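You operate a simulated robot arm through the tools that you are given. There is no shell and no other tool.

The job below is to be done with a simulated two-armed robot. You get a single attempt, and the scene is never put back.

## Task
Press the hold button three times. Fetch the green rubber pad and set it on the bare side of the yellow-marked table. Put the tall cup labelled "green" from the left half of the grey work bench on the shelf under the grey work bench and the tall cup labelled "grey" on the gauge bed. Take the grey block and leave it on the grey cover plate. Turn the time dial to 5 sec. Take the straight mould that says "75" from the right half of the grey work bench and leave it on the brown folder. Take the cup with the blue rim on the top of the rolling drum and put it away on the top of the keg bench. Take the black pad and leave it on the lower shelf of the cooling rack. The order is free. Set down upright: tall cup, cup with the blue rim.
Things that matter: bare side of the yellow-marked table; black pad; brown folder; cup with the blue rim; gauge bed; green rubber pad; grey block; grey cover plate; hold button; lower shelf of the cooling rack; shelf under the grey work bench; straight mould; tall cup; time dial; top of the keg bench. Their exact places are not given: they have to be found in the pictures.

Only the result counts: the job must be done as asked and must still hold three seconds after the hand-in. Knocking over, shifting, dropping, spilling or breaking anything else fails it. Lids that push on must go on centred and level and be pressed home; caps that screw on are set level and turned clockwise until they are tight.

## Robot
Two 7-joint arms with two-finger parallel grippers on one trunk, on a base that moves. Base frame: it is fixed to the floor where the robot stands at the start and does not move with it; the origin is under the middle of the robot, x ahead of it, y to its left, z up. Units: mm, rad, N and s.
The left shoulder is at the start at [50, 165, 1080], the right one opposite. With the tool pointing down near the work surface each hand reaches from about 220 to 700 mm from the robot's upright axis, wherever it stands, measured 20 degrees to its own side. Places, roughly: bare side of the yellow-marked table [6300, -4300, 800]; black pad (7x10x4 cm) [9300, 800, 400]; brown folder (23x31x3 cm) [2800, -2700, 900]; cup with the blue rim [10000, 0, 750]; gauge bed (21x25 cm) [1160, -740, 840]; green rubber pad (5x5x2 cm) [2900, -2400, 900]; grey block (6x6x5 cm) [3400, -1800, 900]; grey cover plate (19x19x2 cm) [3200, -2000, 900]; hold button [2300, -3000, 900]; lower shelf of the cooling rack [11500, -200, 300]; shelf under the grey work bench [2800, -2400, 200]; straight mould [2500, -3250, 750]; tall cup [3250, -2250, 1000]; time dial [2500, -2400, 900]; top of the keg bench (120x15 cm) [-620, 8100, 760]. Payload 3.91 kg a hand.
The TCP of each hand is the grasp point between the finger pads, 30 mm short of the fingertips. In the tool frame z runs along the fingers and y along their closing line. The gripper opens to 110 mm. The fingers are 20 mm wide and 10 mm thick; the gripper's body (48 by 112 mm) begins 55 mm behind the TCP.
Orientation is that of the tool frame in the base frame, as a unit quaternion [x, y, z, w]. With the fingers straight down and closing along the base's y, the tool's x points along the base's -x, its y along +y and its z along -z.

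## Interface
- The arms move only by the tool arm_command. It takes "left_motion", "right_motion" or both (then of equal length, played together; a hand with none holds still); each is a list of rows, each a list of 3 entries, a list of its own where there are three numbers: the shift along the tool's x, y, z in mm, then the turn, a rotation vector about the tool's x, y, z in rad, then the opening in per cent of the stroke, from 0 (shut) to 100 (fully open). In form: [[[dx, dy, dz], [ax, ay, az], hand], ...]. A call has 1 to 20 rows; each row shifts and turns the commanded pose from where the row before left it, along the tool's axes as they then stand. Each row takes 0.2 s and may step no farther than 50 mm and 0.15 rad from the row before; otherwise, or with a gripper value out of range, the whole call is refused. Where a pose cannot be reached the arm comes as near as it can. A force on the tool above 40 N (or 10 N above the force at the start of the call, whichever is more), or a blocked arm, ends the call early, and 0.2 s more pass. Each finger travels about 45 mm/s and halts on what it meets, pressing with about 41 N; the grip force reading is that of the motor and also rises with nothing between the fingers. The clock runs only during rows and for 0.2 s after the last one: add rows that do not move to give the fingers time. The reply holds the time, the measured pose of the TCP, the force on the tool along the base axes, the opening and the grip force, in the units named above and with some noise, with the torque about the TCP (base axes, N m) and any sound that the robot's microphone picked up.
- Cameras (640 x 400 px; columns grow to the right, rows downward): "scene" is now at [113.3, -0.1, 1260.4]; the picture's right is [-0.14, -0.99, 0.00], its down [-0.51, 0.07, -0.86] and it looks along [0.85, -0.12, -0.51] (base axes); focal length 250 px, centre (320, 200). "left" rides on the left gripper at [72, -17, -103] in its tool frame; the picture's right is [0.23, 0.97, 0.00], its down [-0.76, 0.18, -0.62] and it looks along [-0.61, 0.14, 0.78] (tool axes); focal length 222 px, centre (320, 200). "right" rides on the right gripper at [72, 17, -103] in its tool frame; the picture's right is [-0.23, 0.97, 0.00], its down [-0.76, -0.18, -0.62] and it looks along [-0.61, -0.14, 0.78] (tool axes); focal length 222 px, centre (320, 200).
- snapshot(camera): a new picture of that camera. It takes no simulated time.
- raise_lower(by): slides the trunk up (or, below 0, down) by that many mm; the arms and the scene camera ride with it, the base frame stays. It gives what a move gives, with no picture.
- drive_base(legs): drives the robot by 1 to 6 legs, each [ahead, left, turn to the left] in mm, mm and rad, along the robot's own axes; the way and the turn of a leg run together, so that a leg with both is an arc; at most 1500 mm and 3.142 rad a leg. The arms and the cameras ride along, it lands a little off, and it stops where it bumps. It gives what a move gives.
- pan_tilt(pan, tilt): turns the head with the scene camera to pan (to the left, within 1.396 rad either way) and tilt (down, from -0.506 to 1.204), counted from straight ahead of the robot. It gives what a move gives.
- locate(camera, pixels): for up to 12 pixels [column, row] of the newest picture of that camera ("zoom" is the newest enlarged one), the place [x, y, z] in the base frame of the surface seen there, good to about 3 mm, but the place of the scene camera against the robot may be out by one fixed shift of up to 18 mm in any direction. It takes no simulated time.
- close_up(camera, box): a new picture of the part [left, top, right, bottom] of that camera's present view, enlarged. It takes no simulated time.
- hand_in(): hands the job in; it is judged then, once.

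Leave the grippers open and the arms clear of the work at the hand-in unless told otherwise.

The tools are called after ">>>" as a command line: name --argument value ..., lists and objects as JSON in quotes. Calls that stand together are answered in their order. arm_command: Moves the arms, as the interface text tells. Its arguments: {"type":"object","properties":{"left_motion":{"type":"array"},"right_motion":{"type":"array"}},"required":[]} The other tools are called the same way: raise_lower (by) moves the trunk up or down; drive_base (legs) drives the base; pan_tilt (pan, tilt) turns the head that bears the scene camera; snapshot (camera) takes a picture; locate (camera, pixels) gives the place of the surface under pixels of a picture; close_up (camera, box) takes an enlarged picture of a part of a camera's view; hand_in () hands the job in.

At the start:

```text
t: 0.0
left_position: [525.3, 250.5, 1077.3]
left_tcp_rot: [0.0, 1.0, -0.001, 0.0]
left_wrist_force: [-1.7, 0.5, 0.5]
left_wrist_torque: [0.02, 0.01, -0.02]
left_width: 110.1
left_gripper_force: 0.1
right_position: [367.9, -197.8, 1090.7]
right_tcp_rot: [0.0, 1.0, 0.0, 0.001]
right_wrist_force: [0.0, -0.2, 0.6]
right_wrist_torque: [-0.02, 0.01, -0.01]
right_width: 110.2
right_gripper_force: 0.0
trunk travel left (down, up): [-300.0, 203.0]
robot x, y, heading: [0.1, 5.0, -0.0]
head pan, tilt (commanded): [-0.136, 0.538]
```

scene: 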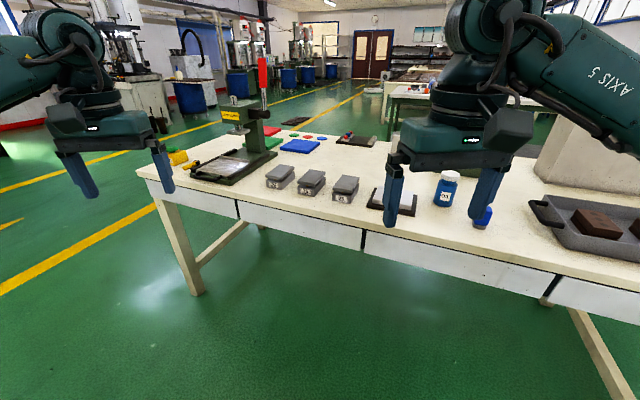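
right: 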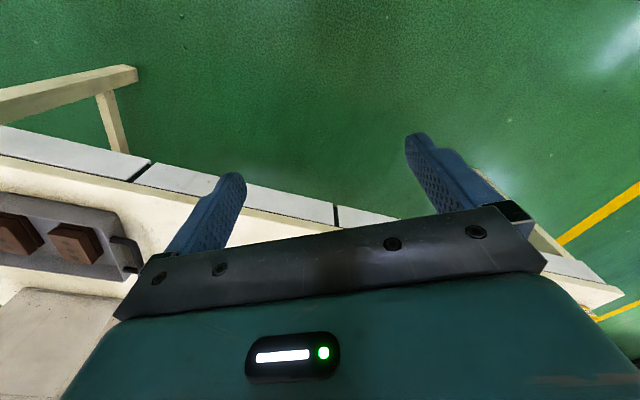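
left: 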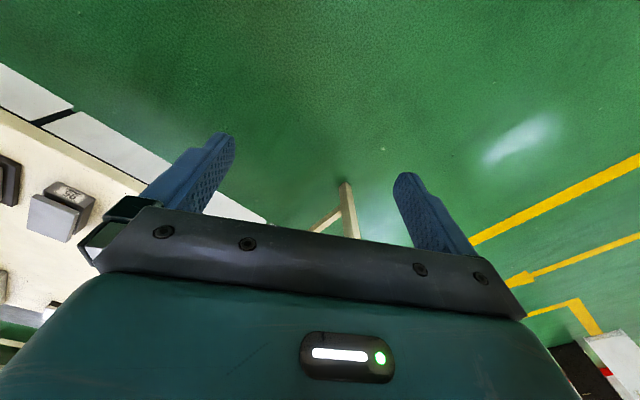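

I start by looking around: the scene shows a cream table ahead with tool items; I'll take pictures with different head directions to map the room.

>>> pan_tilt --pan 0.0 --tilt 0.3

>>> snapshot --camera "scene"

>>> pan_tilt --pan -0.8 --tilt 0.3

>>> snapshot --camera "scene"

>>> pan_tilt --pan 0.9 --tilt 0.3

>>> snapshot --camera "scene"

```text
t: 0.8
left_position: [525.0, 251.0, 1077.9]
left_tcp_rot: [0.001, 1.0, 0.0, -0.001]
left_wrist_force: [-0.3, -0.8, 0.0]
left_wrist_torque: [0.01, 0.02, 0.0]
left_width: 110.1
left_gripper_force: 0.0
right_position: [367.1, -197.0, 1091.7]
right_tcp_rot: [0.0, 1.0, -0.001, 0.001]
right_wrist_force: [-0.3, 0.3, 0.2]
right_wrist_torque: [0.01, 0.01, -0.01]
right_width: 110.0
right_gripper_force: 0.0
trunk travel left (down, up): [-300.0, 203.0]
robot x, y, heading: [-1.5, 0.4, -0.002]
head pan, tilt (commanded): [0.0, 0.3]
```

```text
taken
```

scene: 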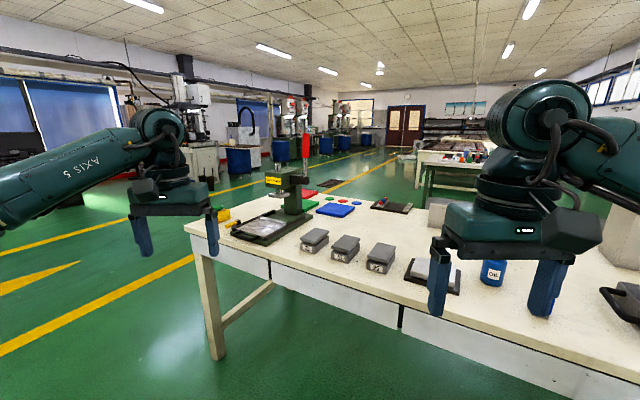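

```text
t: 1.9
left_position: [525.9, 250.9, 1077.9]
left_tcp_rot: [0.0, 1.0, 0.0, 0.0]
left_wrist_force: [0.4, 0.3, 0.1]
left_wrist_torque: [0.02, -0.01, -0.02]
left_width: 110.3
left_gripper_force: 0.0
right_position: [366.3, -197.4, 1091.2]
right_tcp_rot: [0.0, 1.0, 0.001, 0.0]
right_wrist_force: [-0.1, -0.3, 0.1]
right_wrist_torque: [-0.02, -0.01, 0.0]
right_width: 110.1
right_gripper_force: 0.0
trunk travel left (down, up): [-300.0, 203.0]
robot x, y, heading: [2.6, 3.3, -0.0]
head pan, tilt (commanded): [-0.799, 0.3]
```

```text
taken
```

scene: 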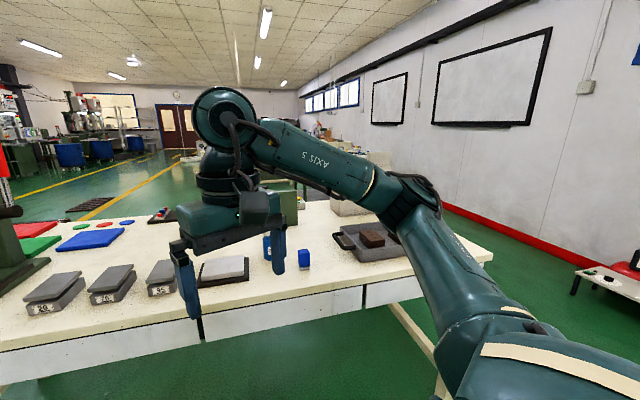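

```text
t: 3.6
left_position: [525.4, 250.7, 1078.3]
left_tcp_rot: [0.001, 1.0, 0.0, 0.0]
left_wrist_force: [-0.2, 0.4, 0.0]
left_wrist_torque: [0.0, -0.01, -0.01]
left_width: 110.1
left_gripper_force: 0.1
right_position: [367.0, -197.6, 1091.2]
right_tcp_rot: [0.0, 1.0, 0.0, -0.001]
right_wrist_force: [-0.2, 0.6, 0.2]
right_wrist_torque: [0.01, 0.02, 0.01]
right_width: 110.2
right_gripper_force: 0.0
trunk travel left (down, up): [-300.0, 203.0]
robot x, y, heading: [-1.4, 2.2, -0.001]
head pan, tilt (commanded): [0.901, 0.3]
```

```text
taken
```

scene: 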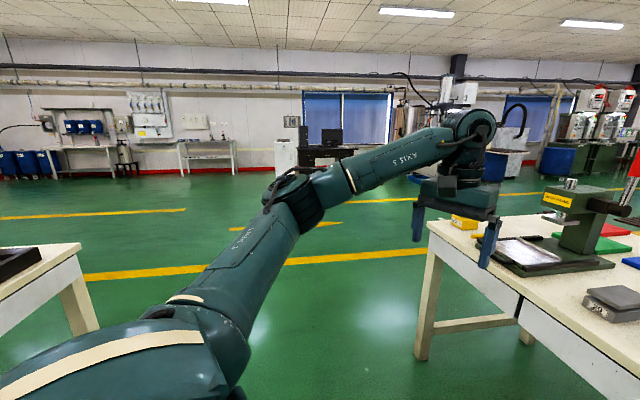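

The room is large; I'll look toward the front right where the gauge bed should be (about [1160,-740,840]) and locate things.

>>> pan_tilt --pan -0.45 --tilt 0.35

>>> snapshot --camera "scene"

```text
t: 5.1
left_position: [524.8, 250.8, 1077.3]
left_tcp_rot: [0.0, 1.0, 0.0, 0.0]
left_wrist_force: [0.1, 0.2, 0.0]
left_wrist_torque: [-0.02, 0.02, -0.02]
left_width: 109.7
left_gripper_force: 0.1
right_position: [366.9, -197.2, 1091.3]
right_tcp_rot: [0.0, 1.0, 0.0, 0.0]
right_wrist_force: [-0.5, 0.3, -0.1]
right_wrist_torque: [-0.01, 0.02, -0.01]
right_width: 110.3
right_gripper_force: 0.2
trunk travel left (down, up): [-300.0, 203.0]
robot x, y, heading: [-3.3, -0.6, -0.003]
head pan, tilt (commanded): [-0.45, 0.351]
```

```text
taken
```

scene: 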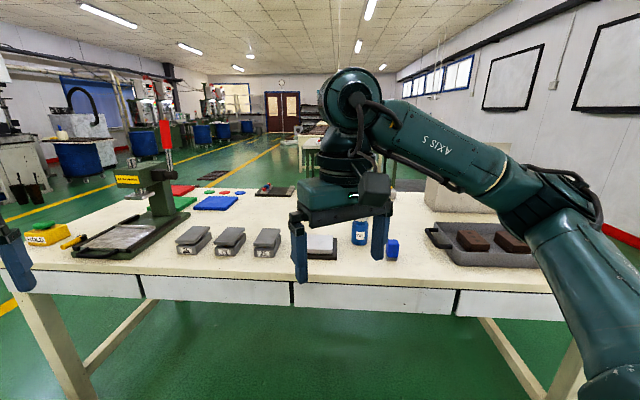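

>>> locate --camera "scene" --pixels '[[120, 237], [193, 235], [228, 238], [267, 238], [320, 245], [359, 235], [392, 250], [472, 240], [215, 203], [36, 238], [450, 180], [90, 265]]'

>>> close_up --camera "scene" --box '[0, 150, 300, 300]'

>>> close_up --camera "scene" --box '[180, 80, 420, 200]'

>>> close_up --camera "scene" --box '[260, 170, 560, 300]'

```text
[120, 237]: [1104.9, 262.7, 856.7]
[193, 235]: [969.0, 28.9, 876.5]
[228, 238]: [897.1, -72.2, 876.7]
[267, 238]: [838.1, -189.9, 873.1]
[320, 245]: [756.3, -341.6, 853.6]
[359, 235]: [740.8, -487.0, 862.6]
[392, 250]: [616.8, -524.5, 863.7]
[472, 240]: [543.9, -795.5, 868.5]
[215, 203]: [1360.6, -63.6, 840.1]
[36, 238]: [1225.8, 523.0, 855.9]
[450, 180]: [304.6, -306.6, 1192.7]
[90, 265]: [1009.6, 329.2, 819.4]
```

```text
2.13 times, centred on (150, 225) of scene
```

zoom: 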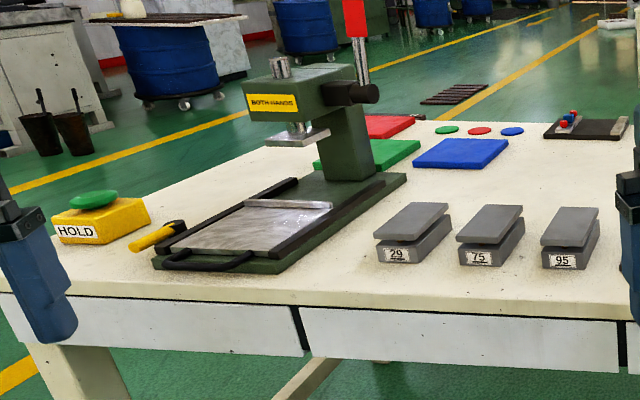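

```text
2.67 times, centred on (300, 140) of scene
```

zoom: 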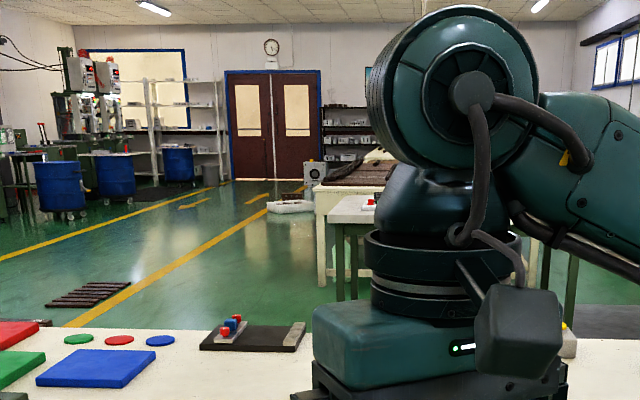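

```text
2.13 times, centred on (410, 235) of scene
```

zoom: 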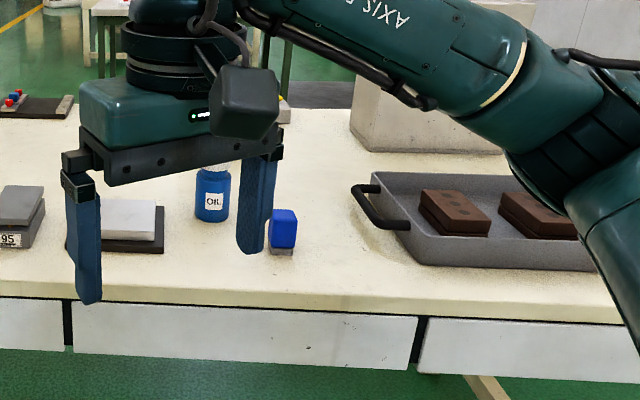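

I see a yellow "HOLD" box at about [1226,523,856] on this table, moulds 29/75/95, etc. The given hints however point to another bench around [2800,-2700]. Let me look around farther to both sides.

>>> pan_tilt --pan -1.396 --tilt 0.3

>>> snapshot --camera "scene"

>>> pan_tilt --pan 1.396 --tilt 0.3

>>> snapshot --camera "scene"

```text
t: 6.3
left_position: [525.8, 250.6, 1077.8]
left_tcp_rot: [0.001, 1.0, 0.0, 0.0]
left_wrist_force: [0.2, 0.4, 0.3]
left_wrist_torque: [0.01, 0.0, -0.02]
left_width: 110.1
left_gripper_force: 0.0
right_position: [366.9, -196.5, 1091.4]
right_tcp_rot: [0.0, 1.0, 0.001, 0.0]
right_wrist_force: [0.4, -0.6, 0.1]
right_wrist_torque: [0.0, -0.02, 0.0]
right_width: 110.1
right_gripper_force: 0.0
trunk travel left (down, up): [-300.0, 203.0]
robot x, y, heading: [-0.9, 0.4, 0.0]
head pan, tilt (commanded): [-1.396, 0.3]
```

```text
taken
```

scene: 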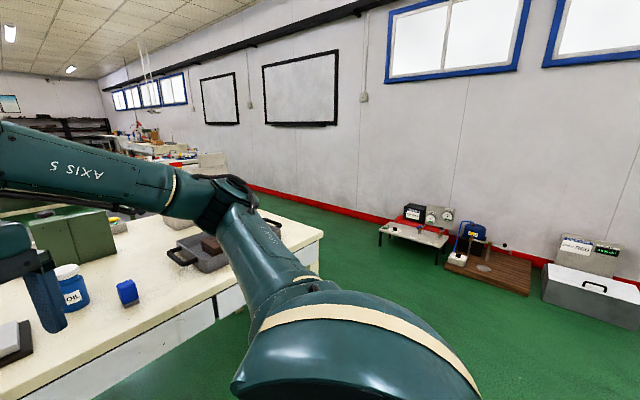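

```text
t: 8.8
left_position: [526.0, 251.7, 1077.1]
left_tcp_rot: [0.0, 1.0, -0.001, 0.0]
left_wrist_force: [-0.4, -0.3, -0.1]
left_wrist_torque: [-0.03, 0.01, 0.0]
left_width: 109.9
left_gripper_force: 0.1
right_position: [366.8, -197.6, 1091.5]
right_tcp_rot: [0.0, 1.0, 0.0, 0.0]
right_wrist_force: [0.2, -0.5, 0.9]
right_wrist_torque: [-0.01, 0.01, -0.04]
right_width: 109.8
right_gripper_force: 0.0
trunk travel left (down, up): [-300.0, 203.0]
robot x, y, heading: [1.1, -0.9, 0.001]
head pan, tilt (commanded): [1.396, 0.3]
```

```text
taken
```

scene: 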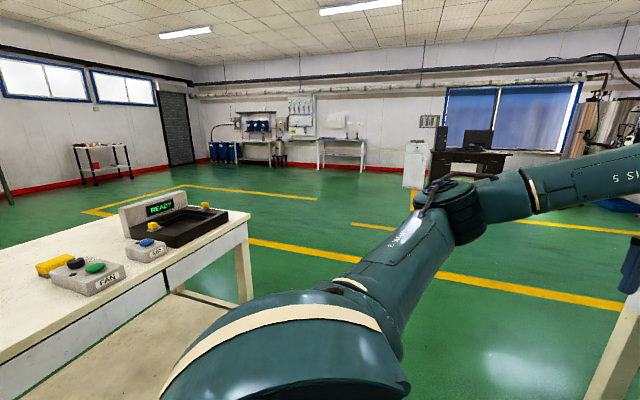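

I'll look down around the robot to see how much clearance there is to the table before driving.

>>> pan_tilt --pan -1.2 --tilt 0.5

>>> snapshot --camera "scene"

>>> locate --camera "scene" --pixels '[[60, 330], [150, 280], [230, 200], [400, 150], [540, 150], [420, 250], [130, 130]]'

>>> pan_tilt --pan -0.4 --tilt 1.1

>>> snapshot --camera "scene"

```text
t: 11.1
left_position: [524.9, 251.3, 1078.4]
left_tcp_rot: [0.0, 1.0, 0.0, -0.001]
left_wrist_force: [-0.1, -0.2, 0.5]
left_wrist_torque: [-0.01, -0.01, -0.02]
left_width: 109.9
left_gripper_force: 0.1
right_position: [366.1, -197.1, 1091.0]
right_tcp_rot: [0.0, 1.0, 0.0, 0.001]
right_wrist_force: [-0.1, -0.6, 0.1]
right_wrist_torque: [0.0, 0.0, 0.02]
right_width: 109.9
right_gripper_force: 0.1
trunk travel left (down, up): [-300.0, 203.0]
robot x, y, heading: [-0.9, 0.3, -0.004]
head pan, tilt (commanded): [-1.201, 0.499]
```

```text
taken
```

scene: 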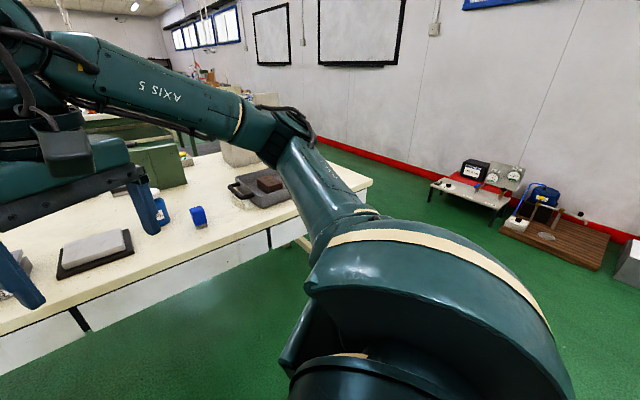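

```text
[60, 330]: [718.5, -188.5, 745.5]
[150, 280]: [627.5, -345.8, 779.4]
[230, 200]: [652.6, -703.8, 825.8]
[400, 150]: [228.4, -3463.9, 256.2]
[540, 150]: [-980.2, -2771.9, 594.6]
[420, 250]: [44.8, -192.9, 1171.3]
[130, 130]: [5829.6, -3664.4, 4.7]
```

```text
t: 12.3
left_position: [525.3, 250.7, 1077.4]
left_tcp_rot: [0.0, 1.0, 0.0, -0.001]
left_wrist_force: [0.4, -0.3, 0.5]
left_wrist_torque: [0.0, 0.02, 0.0]
left_width: 110.0
left_gripper_force: 0.1
right_position: [366.7, -197.2, 1091.0]
right_tcp_rot: [0.0, 1.0, 0.0, 0.0]
right_wrist_force: [-0.4, -0.8, 0.6]
right_wrist_torque: [0.01, -0.01, 0.0]
right_width: 110.0
right_gripper_force: 0.1
trunk travel left (down, up): [-300.0, 203.0]
robot x, y, heading: [1.1, -0.2, -0.003]
head pan, tilt (commanded): [-0.4, 1.1]
```

```text
taken
```

scene: 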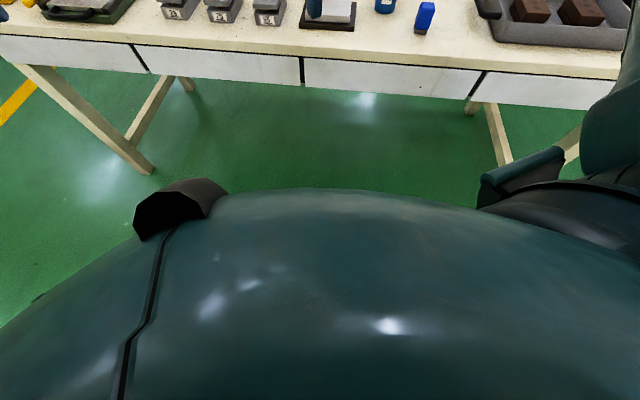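

The room's axes are turned about 30° to the base frame (table edge, wall). I'll turn right 0.52 rad to align with the tables and sidestep to the right along the free floor, then look.

>>> drive_base --legs '[[0, 0, -0.524], [-150, -800, 0]]'

>>> pan_tilt --pan 0.0 --tilt 0.35

>>> snapshot --camera "scene"

>>> pan_tilt --pan -0.6 --tilt 0.4

>>> snapshot --camera "scene"

```text
t: 21.2
left_position: [38.0, -669.6, 1077.3]
left_tcp_rot: [0.26, 0.966, 0.0, 0.0]
left_wrist_force: [-0.3, 0.2, -0.2]
left_wrist_torque: [0.0, 0.0, -0.03]
left_width: 109.8
left_gripper_force: 0.1
right_position: [-322.9, -976.6, 1091.3]
right_tcp_rot: [0.261, 0.965, 0.0, 0.0]
right_wrist_force: [-0.4, -0.4, 0.1]
right_wrist_torque: [0.02, 0.01, 0.01]
right_width: 110.0
right_gripper_force: 0.1
trunk travel left (down, up): [-300.0, 203.0]
robot x, y, heading: [-542.1, -619.7, -0.526]
head pan, tilt (commanded): [-0.4, 1.1]
```

```text
t: 22.3
left_position: [38.9, -668.2, 1078.0]
left_tcp_rot: [0.261, 0.965, 0.0, 0.0]
left_wrist_force: [0.2, 0.9, 0.0]
left_wrist_torque: [-0.03, -0.04, 0.0]
left_width: 110.0
left_gripper_force: 0.0
right_position: [-321.6, -975.9, 1091.2]
right_tcp_rot: [0.261, 0.965, 0.0, 0.001]
right_wrist_force: [0.5, -0.2, -0.4]
right_wrist_torque: [0.01, 0.01, 0.0]
right_width: 110.2
right_gripper_force: 0.0
trunk travel left (down, up): [-300.0, 203.0]
robot x, y, heading: [-535.0, -621.3, -0.534]
head pan, tilt (commanded): [0.0, 0.351]
```

```text
taken
```

scene: 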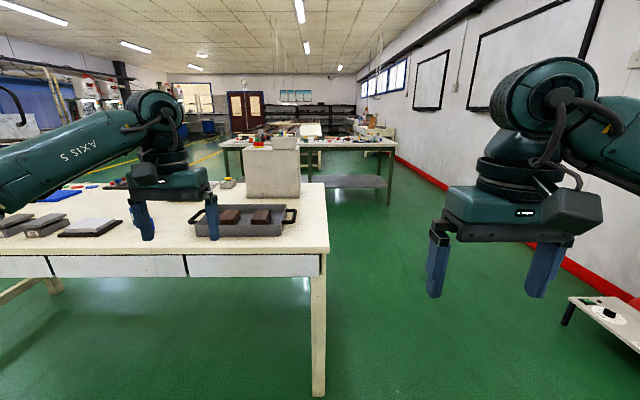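

```text
t: 23.3
left_position: [39.2, -670.7, 1077.9]
left_tcp_rot: [0.261, 0.965, 0.001, 0.0]
left_wrist_force: [0.7, -0.6, -0.9]
left_wrist_torque: [-0.04, -0.02, 0.02]
left_width: 110.2
left_gripper_force: 0.0
right_position: [-323.1, -975.8, 1090.9]
right_tcp_rot: [0.261, 0.965, 0.001, 0.0]
right_wrist_force: [0.8, 0.4, 0.6]
right_wrist_torque: [0.01, -0.01, 0.03]
right_width: 110.0
right_gripper_force: 0.1
trunk travel left (down, up): [-300.0, 203.0]
robot x, y, heading: [-540.1, -619.4, -0.529]
head pan, tilt (commanded): [-0.6, 0.4]
```

```text
taken
```

scene: 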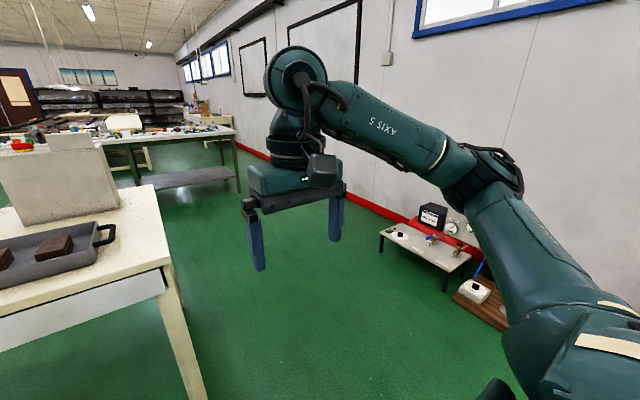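

The grey bench with under-shelf is ahead past the cream table. I locate the table's right corner (~(157,190)), the wall side table's near corner (380,235) and bench points to plan a path.

>>> locate --camera "scene" --pixels '[[160, 270], [150, 190], [383, 238], [435, 275], [238, 190], [225, 130], [190, 137], [120, 143], [200, 180], [140, 188]]'

>>> close_up --camera "scene" --box '[0, 90, 260, 220]'

```text
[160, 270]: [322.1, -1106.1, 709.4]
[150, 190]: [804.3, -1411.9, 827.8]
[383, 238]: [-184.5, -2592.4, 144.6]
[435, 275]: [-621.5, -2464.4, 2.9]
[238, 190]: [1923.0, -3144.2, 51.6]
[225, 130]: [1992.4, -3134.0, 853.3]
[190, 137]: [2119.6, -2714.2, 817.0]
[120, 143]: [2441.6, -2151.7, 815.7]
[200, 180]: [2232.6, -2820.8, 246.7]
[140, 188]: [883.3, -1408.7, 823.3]
```

```text
2.46 times, centred on (130, 155) of scene
```

zoom: 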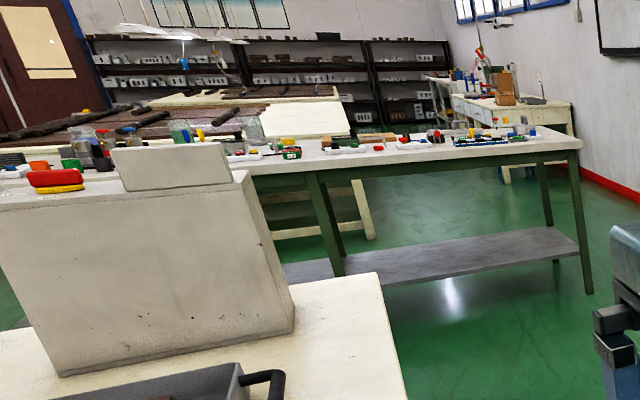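

Corridor between cream table's right end (v≈-830 in room axes) and wall table (v≈-2340) is ~1.5 m. I'll sidestep right ~780 mm, then go ahead ~2.5 m, stopping ~700 mm short of the grey bench.

>>> drive_base --legs '[[0, -780, 0.005], [1300, 0, 0], [1250, 0, 0]]'

>>> pan_tilt --pan 0.0 --tilt 0.45

>>> snapshot --camera "scene"

>>> pan_tilt --pan 0.7 --tilt 0.4

>>> snapshot --camera "scene"

```text
t: 42.7
left_position: [1865.3, -2563.7, 1076.5]
left_tcp_rot: [0.245, 0.969, 0.0, 0.0]
left_wrist_force: [0.2, -1.2, 0.2]
left_wrist_torque: [0.02, -0.05, -0.01]
left_width: 110.1
left_gripper_force: 0.0
right_position: [1514.0, -2883.5, 1091.3]
right_tcp_rot: [0.245, 0.969, 0.0, 0.0]
right_wrist_force: [0.1, 0.5, -0.6]
right_wrist_torque: [-0.02, -0.01, -0.01]
right_width: 109.9
right_gripper_force: 0.1
trunk travel left (down, up): [-300.0, 203.0]
robot x, y, heading: [1283.3, -2533.5, -0.495]
head pan, tilt (commanded): [-0.6, 0.4]
```

```text
t: 43.7
left_position: [1864.7, -2565.0, 1077.7]
left_tcp_rot: [0.244, 0.97, -0.001, -0.001]
left_wrist_force: [0.6, -0.8, -1.3]
left_wrist_torque: [-0.02, 0.0, -0.03]
left_width: 109.9
left_gripper_force: 0.2
right_position: [1513.1, -2883.2, 1091.2]
right_tcp_rot: [0.246, 0.969, 0.0, 0.0]
right_wrist_force: [0.3, -0.3, 0.0]
right_wrist_torque: [-0.01, -0.02, -0.02]
right_width: 110.3
right_gripper_force: 0.0
trunk travel left (down, up): [-300.0, 203.0]
robot x, y, heading: [1284.4, -2534.0, -0.494]
head pan, tilt (commanded): [0.0, 0.45]
```

```text
taken
```

scene: 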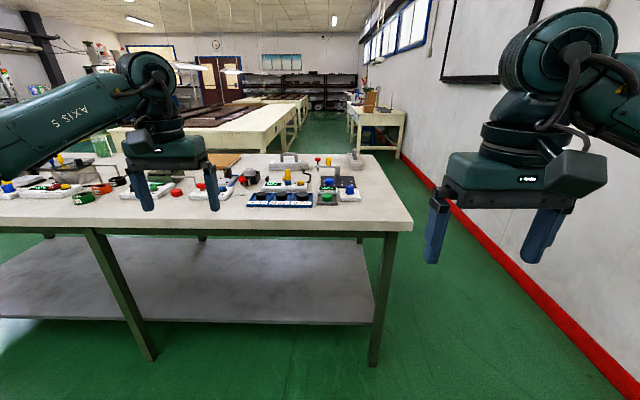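

```text
t: 44.8
left_position: [1864.9, -2564.9, 1077.1]
left_tcp_rot: [0.244, 0.97, 0.0, 0.0]
left_wrist_force: [0.2, 0.2, -0.4]
left_wrist_torque: [-0.04, -0.03, 0.03]
left_width: 110.1
left_gripper_force: 0.1
right_position: [1512.2, -2883.1, 1091.2]
right_tcp_rot: [0.245, 0.969, 0.0, 0.0]
right_wrist_force: [-0.6, -0.2, 0.1]
right_wrist_torque: [-0.01, 0.02, -0.01]
right_width: 109.8
right_gripper_force: 0.1
trunk travel left (down, up): [-300.0, 203.0]
robot x, y, heading: [1286.8, -2535.6, -0.495]
head pan, tilt (commanded): [0.7, 0.4]
```

```text
taken
```

scene: 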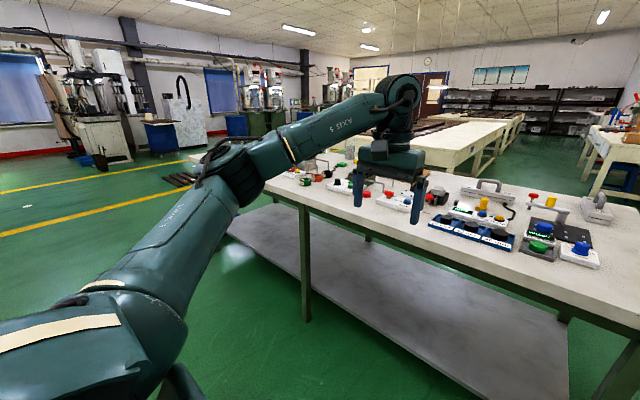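

I see the grey bench (green legs, shelf beneath) with many devices. I'll zoom in on the bench-top items in this view.

>>> close_up --camera "scene" --box '[420, 160, 640, 297]'

>>> close_up --camera "scene" --box '[270, 130, 450, 242]'

```text
2.91 times, centred on (530, 228) of scene
```

zoom: 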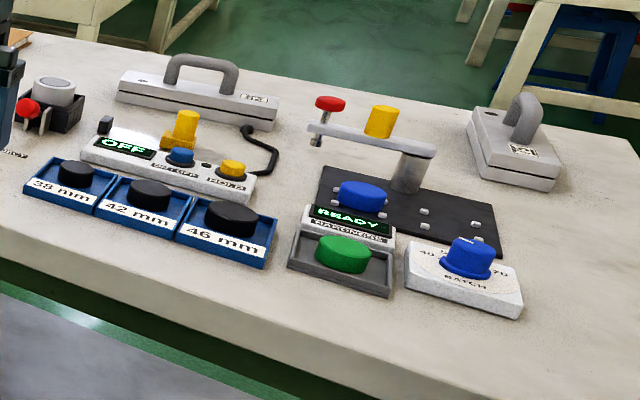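

```text
3.56 times, centred on (360, 186) of scene
```

zoom: 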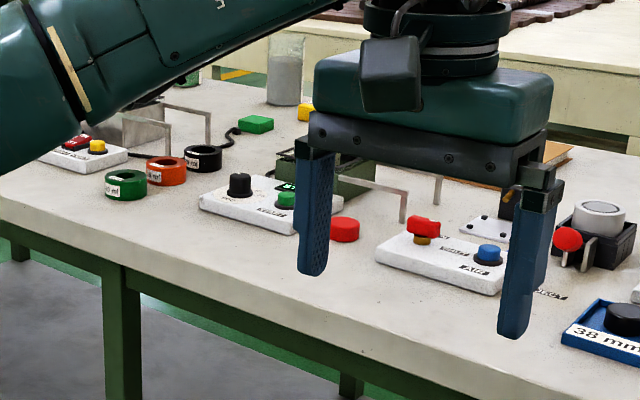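

The HOLD button (yellow on the OFF panel), straight moulds with handles at the back, time dial panel further left. I'll move left ~800 mm to view the bench's middle, correcting heading.

>>> drive_base --legs '[[0, 750, -0.028]]'

>>> pan_tilt --pan 0.0 --tilt 0.45

>>> snapshot --camera "scene"

>>> close_up --camera "scene" --box '[160, 130, 480, 290]'

```text
t: 51.6
left_position: [2214.8, -1931.9, 1077.5]
left_tcp_rot: [0.251, 0.968, 0.0, 0.001]
left_wrist_force: [-0.3, 0.5, 0.2]
left_wrist_torque: [-0.01, 0.01, 0.0]
left_width: 109.9
left_gripper_force: 0.0
right_position: [1858.6, -2245.7, 1091.4]
right_tcp_rot: [0.251, 0.968, 0.0, 0.0]
right_wrist_force: [0.2, 0.3, 0.1]
right_wrist_torque: [0.01, -0.01, -0.02]
right_width: 109.8
right_gripper_force: 0.1
trunk travel left (down, up): [-300.0, 203.0]
robot x, y, heading: [1631.6, -1894.4, -0.508]
head pan, tilt (commanded): [0.7, 0.4]
```

```text
t: 52.7
left_position: [2215.0, -1932.5, 1078.1]
left_tcp_rot: [0.251, 0.968, 0.001, 0.0]
left_wrist_force: [-0.1, -0.4, -0.2]
left_wrist_torque: [0.0, 0.03, -0.03]
left_width: 110.1
left_gripper_force: 0.1
right_position: [1859.9, -2245.4, 1091.5]
right_tcp_rot: [0.252, 0.968, 0.001, 0.0]
right_wrist_force: [0.1, 0.2, 0.6]
right_wrist_torque: [-0.01, 0.02, -0.04]
right_width: 110.2
right_gripper_force: 0.0
trunk travel left (down, up): [-300.0, 203.0]
robot x, y, heading: [1633.4, -1894.9, -0.505]
head pan, tilt (commanded): [0.0, 0.45]
```

```text
taken
```

scene: 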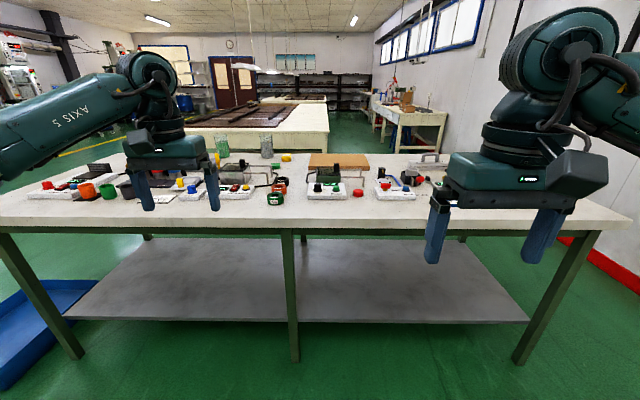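

```text
2.00 times, centred on (320, 210) of scene
```

zoom: 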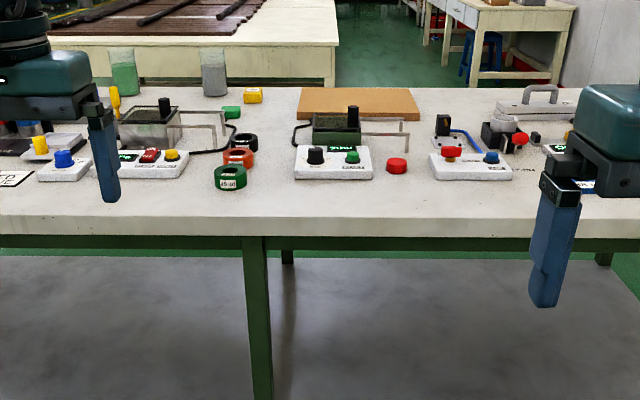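

The whole bench is visible. Tall cups (green, grey contents) stand at the back at zoom (122,70) and (215,70); brown folder at (358,103). Locate these and others.

>>> locate --camera "zoom" --pixels '[[122, 75], [215, 75], [358, 103], [232, 112], [253, 95], [316, 148], [353, 157], [396, 165], [250, 225], [450, 150], [300, 300], [540, 95]]'

>>> close_up --camera "scene" --box '[20, 130, 220, 230]'

>>> close_up --camera "scene" --box '[200, 125, 340, 215]'

>>> close_up --camera "scene" --box '[300, 140, 440, 220]'

```text
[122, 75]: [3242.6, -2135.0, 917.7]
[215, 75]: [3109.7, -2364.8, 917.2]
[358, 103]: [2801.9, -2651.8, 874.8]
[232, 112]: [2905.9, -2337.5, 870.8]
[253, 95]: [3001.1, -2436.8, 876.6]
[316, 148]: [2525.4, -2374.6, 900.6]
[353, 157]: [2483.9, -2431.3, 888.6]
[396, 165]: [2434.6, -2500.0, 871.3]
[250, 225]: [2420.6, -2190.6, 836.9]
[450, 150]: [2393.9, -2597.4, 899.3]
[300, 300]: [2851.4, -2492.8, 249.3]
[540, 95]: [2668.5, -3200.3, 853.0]
```

```text
3.20 times, centred on (120, 180) of scene
```

zoom: 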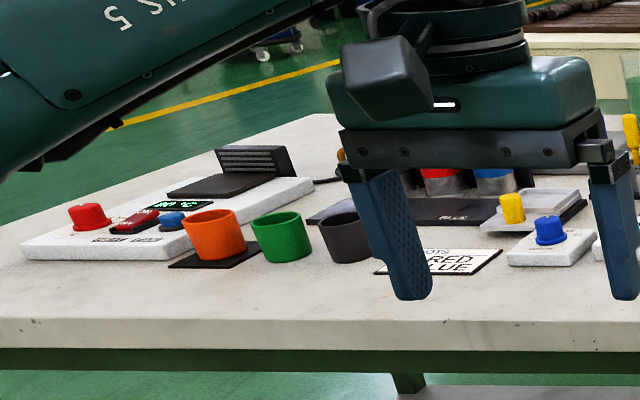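

```text
4.44 times, centred on (270, 170) of scene
```

zoom: 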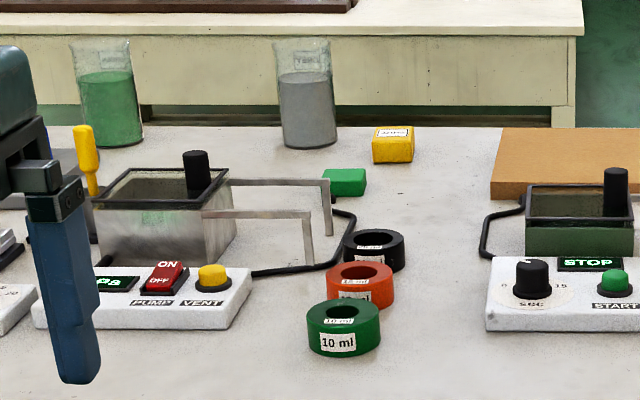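

```text
4.57 times, centred on (370, 180) of scene
```

zoom: 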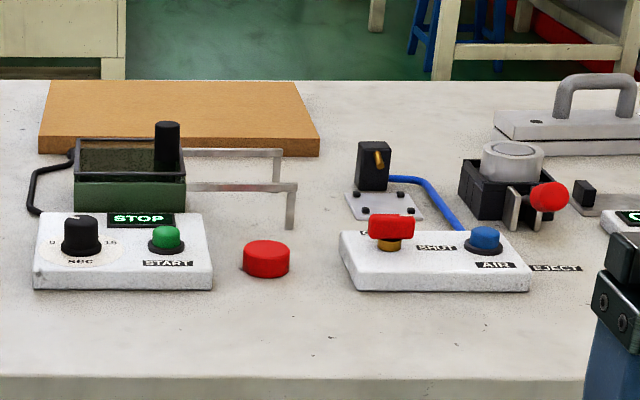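

I need the bench's back edge, next table's position, and label details. Locate back-edge points and zoom the cups.

>>> locate --camera "scene" --pixels '[[300, 153], [250, 152], [330, 157], [327, 130], [280, 130], [440, 156], [330, 148], [400, 225], [50, 220], [287, 225], [560, 240]]'

>>> close_up --camera "scene" --box '[205, 125, 295, 175]'

```text
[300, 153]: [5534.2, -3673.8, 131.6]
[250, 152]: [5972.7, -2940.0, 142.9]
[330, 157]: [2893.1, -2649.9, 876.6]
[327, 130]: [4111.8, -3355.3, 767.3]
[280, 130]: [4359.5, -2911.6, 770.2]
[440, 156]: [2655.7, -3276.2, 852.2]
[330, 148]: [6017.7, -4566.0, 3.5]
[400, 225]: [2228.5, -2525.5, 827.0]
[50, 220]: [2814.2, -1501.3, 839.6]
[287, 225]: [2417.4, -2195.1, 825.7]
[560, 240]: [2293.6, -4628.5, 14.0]
```

```text
7.11 times, centred on (250, 150) of scene
```

zoom: 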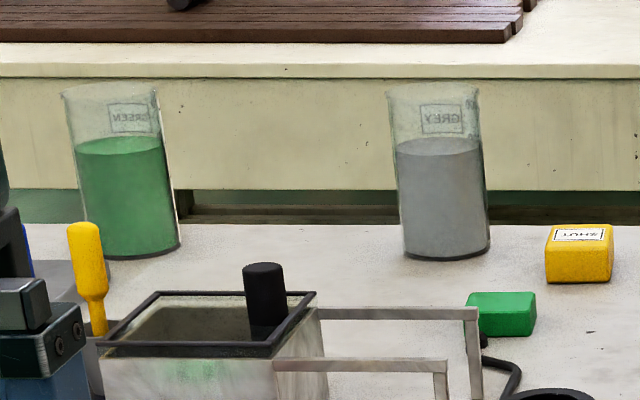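

Labels (mirrored through glass) read GREEN and GREY, matching the contents. Now I'll check the blue tray on the floor at (30,330) and step left ~650 mm to view the bench's left part.

>>> locate --camera "scene" --pixels '[[30, 340], [90, 285], [10, 380], [65, 345], [10, 290], [210, 300]]'

>>> drive_base --legs '[[0, 650, -0.012]]'

>>> snapshot --camera "scene"

>>> close_up --camera "scene" --box '[200, 130, 440, 250]'

```text
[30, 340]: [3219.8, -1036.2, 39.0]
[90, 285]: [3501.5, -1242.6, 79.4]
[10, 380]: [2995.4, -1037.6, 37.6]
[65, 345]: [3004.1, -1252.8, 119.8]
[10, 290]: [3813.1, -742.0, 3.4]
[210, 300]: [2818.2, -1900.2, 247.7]
```

```text
t: 58.9
left_position: [2538.9, -1371.2, 1076.5]
left_tcp_rot: [0.259, 0.966, 0.0, 0.0]
left_wrist_force: [0.3, 0.0, -0.2]
left_wrist_torque: [0.03, 0.0, -0.03]
left_width: 109.9
left_gripper_force: 0.0
right_position: [2178.3, -1678.5, 1090.9]
right_tcp_rot: [0.26, 0.966, 0.0, 0.0]
right_wrist_force: [0.0, -0.5, -0.2]
right_wrist_torque: [0.0, 0.03, 0.0]
right_width: 110.1
right_gripper_force: 0.1
trunk travel left (down, up): [-300.0, 203.0]
robot x, y, heading: [1959.3, -1323.0, -0.528]
head pan, tilt (commanded): [0.0, 0.45]
```

```text
taken
```

scene: 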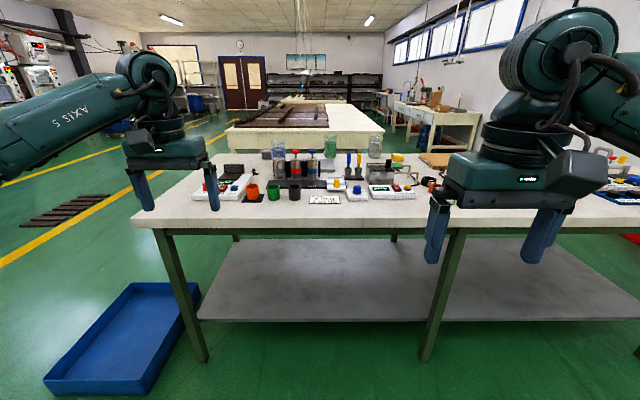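

```text
2.67 times, centred on (320, 190) of scene
```

zoom: 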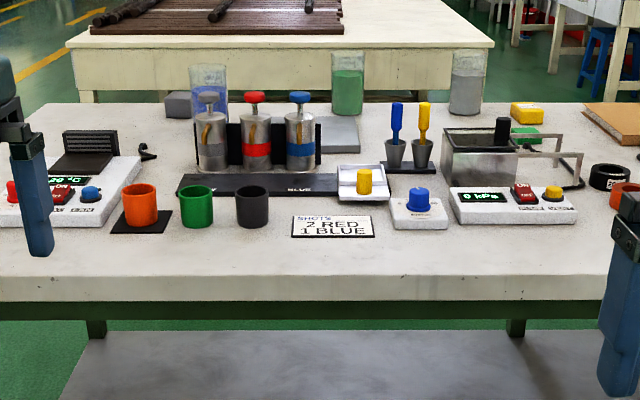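

I see the grey block at zoom (180,103), the grey cover plate at about (338,133) behind the pump shakers, and a third tall cup (blue). Locate them.

>>> locate --camera "zoom" --pixels '[[180, 103], [340, 130], [208, 80], [348, 90], [466, 90], [525, 132], [528, 112], [150, 250], [500, 250], [330, 145], [610, 120], [353, 123]]'

>>> close_up --camera "scene" --box '[250, 130, 350, 190]'

```text
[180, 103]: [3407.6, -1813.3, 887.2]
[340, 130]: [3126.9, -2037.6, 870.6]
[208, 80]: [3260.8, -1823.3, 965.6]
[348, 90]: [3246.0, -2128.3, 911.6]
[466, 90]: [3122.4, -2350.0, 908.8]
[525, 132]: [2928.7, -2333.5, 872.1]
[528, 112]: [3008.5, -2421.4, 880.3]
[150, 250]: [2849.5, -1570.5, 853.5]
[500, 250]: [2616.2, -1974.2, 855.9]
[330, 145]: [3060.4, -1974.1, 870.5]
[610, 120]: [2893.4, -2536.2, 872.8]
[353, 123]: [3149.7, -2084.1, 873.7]
```

```text
6.40 times, centred on (300, 160) of scene
```

zoom: 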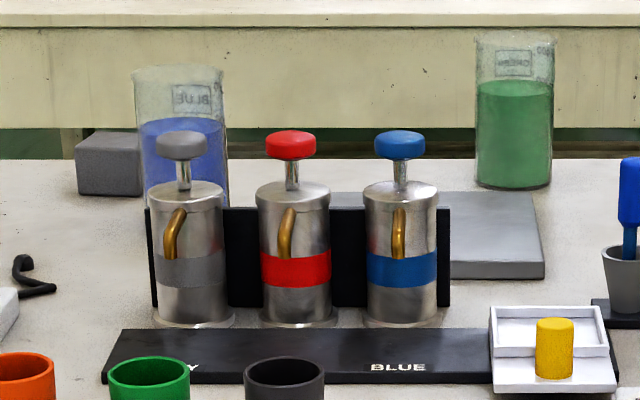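

To know how close I can get to benches, I want to see the robot's own base: I'll yaw the left hand around so its camera looks back at the robot.

>>> arm_command --left_motion '[[[0, 0, 0], [0, 0, 0.15], 100], [[0, 0, 0], [0, 0, 0.15], 100], [[0, 0, 0], [0, 0, 0.15], 100], [[0, 0, 0], [0, 0, 0.15], 100], [[0, 0, 0], [0, 0, 0.15], 100], [[0, 0, 0], [0, 0, 0.15], 100], [[0, 0, 0], [0, 0, 0.15], 100], [[0, 0, 0], [0, 0, 0.15], 100], [[0, 0, 0], [0, 0, 0.15], 100], [[0, 0, 0], [0, 0, 0.15], 100], [[0, 0, 0], [0, 0, 0.15], 100], [[0, 0, 0], [0, 0, 0.15], 100], [[0, 0, 0], [0, 0, 0.15], 100], [[0, 0, 0], [0, 0, 0.15], 100], [[0, 0, 0], [0, 0, 0.15], 100], [[0, 0, 0], [0, 0, 0.15], 100], [[0, 0, 0], [0, 0, 0.1], 100], [[0, 0, 0], [0, 0, 0], 100]]'

>>> snapshot --camera "left"

```text
t: 62.0
left_position: [2160.8, -1365.9, 1040.5]
left_tcp_rot: [0.976, 0.217, 0.009, 0.002]
left_wrist_force: [18.6, -19.3, -3.0]
left_wrist_torque: [0.8, 0.84, -0.28]
left_width: 97.8
left_gripper_force: 0.0
left hand out of reach, approached as far as the arm can: row 4, 5, 6, 7, 8, 9, 10, 11, 12, 13, 14, 15
right_position: [2177.8, -1679.2, 1091.9]
right_tcp_rot: [0.258, 0.966, 0.0, -0.001]
right_wrist_force: [0.0, 0.5, 0.3]
right_wrist_torque: [0.02, 0.03, -0.03]
right_width: 109.9
right_gripper_force: 0.0
trunk travel left (down, up): [-300.0, 203.0]
robot x, y, heading: [1962.2, -1321.4, -0.519]
head pan, tilt (commanded): [0.0, 0.45]
stopped in row 15 (left hand): the force on the tool passed its limit at 65 N (the readings are from after the stop); the commanded pose is now the measured one
```

```text
taken
```

left: 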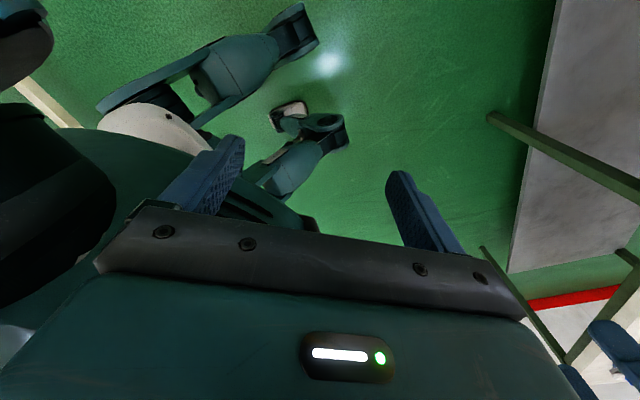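

The hand drifted inward and touched the robot's own body; I'll stop and read what's visible: base legs at (295,35) and (330,135) in the left camera. Locate those to know the footprint.

>>> locate --camera "left" --pixels '[[300, 25], [310, 40], [335, 125], [345, 135], [280, 110], [110, 105], [240, 70], [510, 115], [290, 180], [160, 120]]'

```text
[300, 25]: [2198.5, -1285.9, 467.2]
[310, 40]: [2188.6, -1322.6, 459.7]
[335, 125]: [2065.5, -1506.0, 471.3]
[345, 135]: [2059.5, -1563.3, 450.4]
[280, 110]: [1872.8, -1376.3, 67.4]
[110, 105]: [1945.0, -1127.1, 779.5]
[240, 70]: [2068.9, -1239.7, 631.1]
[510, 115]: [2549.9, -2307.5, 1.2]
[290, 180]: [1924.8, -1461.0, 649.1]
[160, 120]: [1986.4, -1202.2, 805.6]
```

The robot stands on bent legs; knees reach only ~200 mm ahead, so it can stand ~300 mm from bench edges. Now I move the left hand away from the body and rotate it back.

>>> arm_command --left_motion '[[[46, 13, -10], [0, 0, 0], 100], [[46, 13, -10], [0, 0, 0], 100], [[46, 13, -10], [0, 0, 0], 100], [[46, 13, -10], [0, 0, 0], 100], [[0, 0, 0], [0, 0, -0.145], 100], [[0, 0, 0], [0, 0, -0.145], 100], [[0, 0, 0], [0, 0, -0.145], 100], [[0, 0, 0], [0, 0, -0.145], 100], [[0, 0, 0], [0, 0, -0.145], 100], [[0, 0, 0], [0, 0, -0.145], 100], [[0, 0, 0], [0, 0, -0.145], 100], [[0, 0, 0], [0, 0, -0.145], 100], [[0, 0, 0], [0, 0, -0.145], 100], [[0, 0, 0], [0, 0, -0.145], 100], [[0, 0, 0], [0, 0, -0.145], 100], [[0, 0, 0], [0, 0, -0.145], 100], [[0, 0, 0], [0, 0, -0.145], 100], [[0, 0, 0], [0, 0, -0.145], 100], [[0, 0, 0], [0, 0, -0.145], 100], [[0, 0, 0], [0, 0, 0], 100]]'

>>> snapshot --camera "scene"

```text
t: 62.4
left_position: [2163.3, -1359.7, 1042.4]
left_tcp_rot: [0.975, 0.222, 0.009, 0.003]
left_wrist_force: [30.6, -18.8, 8.5]
left_wrist_torque: [1.31, 1.74, -0.87]
left_width: 94.8
left_gripper_force: 0.1
left hand out of reach, approached as far as the arm can: row 1
right_position: [2178.2, -1676.7, 1092.1]
right_tcp_rot: [0.259, 0.966, 0.0, -0.001]
right_wrist_force: [0.4, -0.3, -0.7]
right_wrist_torque: [0.01, -0.01, 0.0]
right_width: 109.7
right_gripper_force: 0.0
trunk travel left (down, up): [-300.0, 203.0]
robot x, y, heading: [1957.9, -1326.2, -0.522]
head pan, tilt (commanded): [0.0, 0.45]
stopped in row 1 (left hand): the force on the tool passed its limit at 44 N (the readings are from after the stop); the commanded pose is now the measured one
```

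```text
taken
```

scene: 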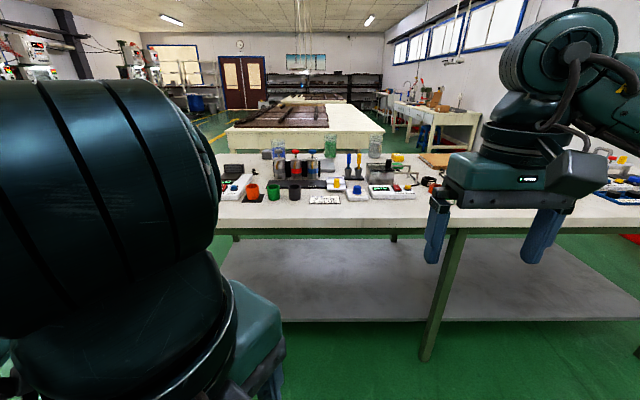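

The left hand still presses on the body. I'll back it off straight ahead in small steps with a small reverse rotation.

>>> arm_command --left_motion '[[[9, 12, 0], [0, 0, -0.05], 80], [[9, 12, 0], [0, 0, -0.05], 80], [[9, 12, 0], [0, 0, -0.05], 80], [[9, 12, 0], [0, 0, -0.05], 80]]'

```text
t: 63.4
left_position: [2193.8, -1374.8, 1042.2]
left_tcp_rot: [0.948, 0.317, 0.007, 0.003]
left_wrist_force: [0.4, -0.6, 0.7]
left_wrist_torque: [-0.02, 0.01, -0.02]
left_width: 87.9
left_gripper_force: 0.0
left hand out of reach, approached as far as the arm can: row 1, 2, 3, 4
right_position: [2178.4, -1679.3, 1092.3]
right_tcp_rot: [0.259, 0.966, 0.0, 0.0]
right_wrist_force: [-0.4, 0.6, 0.3]
right_wrist_torque: [0.01, 0.0, -0.01]
right_width: 110.1
right_gripper_force: 0.1
trunk travel left (down, up): [-300.0, 203.0]
robot x, y, heading: [1959.3, -1325.7, -0.523]
head pan, tilt (commanded): [0.0, 0.45]
```

Contact is released. Now rotate the hand back the rest of the way.

>>> arm_command --left_motion '[[[0, 0, 0], [0, 0, -0.14], 80], [[0, 0, 0], [0, 0, -0.14], 80], [[0, 0, 0], [0, 0, -0.14], 80], [[0, 0, 0], [0, 0, -0.14], 80], [[0, 0, 0], [0, 0, -0.14], 80], [[0, 0, 0], [0, 0, -0.14], 80], [[0, 0, 0], [0, 0, -0.14], 80], [[0, 0, 0], [0, 0, -0.14], 80], [[0, 0, 0], [0, 0, -0.14], 80], [[0, 0, 0], [0, 0, -0.14], 80], [[0, 0, 0], [0, 0, -0.14], 80], [[0, 0, 0], [0, 0, -0.14], 80], [[0, 0, 0], [0, 0, -0.14], 80], [[0, 0, 0], [0, 0, -0.14], 80]]'

>>> snapshot --camera "scene"

```text
t: 66.4
left_position: [2194.4, -1375.8, 1041.1]
left_tcp_rot: [0.264, 0.964, 0.001, 0.007]
left_wrist_force: [0.2, 0.0, -0.3]
left_wrist_torque: [-0.02, 0.01, 0.0]
left_width: 87.9
left_gripper_force: 0.0
right_position: [2177.4, -1678.5, 1091.6]
right_tcp_rot: [0.26, 0.966, 0.0, 0.0]
right_wrist_force: [0.8, -0.2, -0.7]
right_wrist_torque: [0.01, -0.04, 0.0]
right_width: 109.7
right_gripper_force: 0.0
trunk travel left (down, up): [-300.0, 203.0]
robot x, y, heading: [1956.9, -1325.3, -0.529]
head pan, tilt (commanded): [0.0, 0.45]
```

```text
taken
```

scene: 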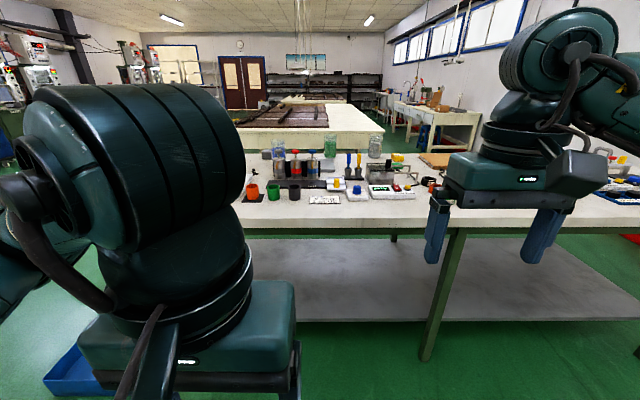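

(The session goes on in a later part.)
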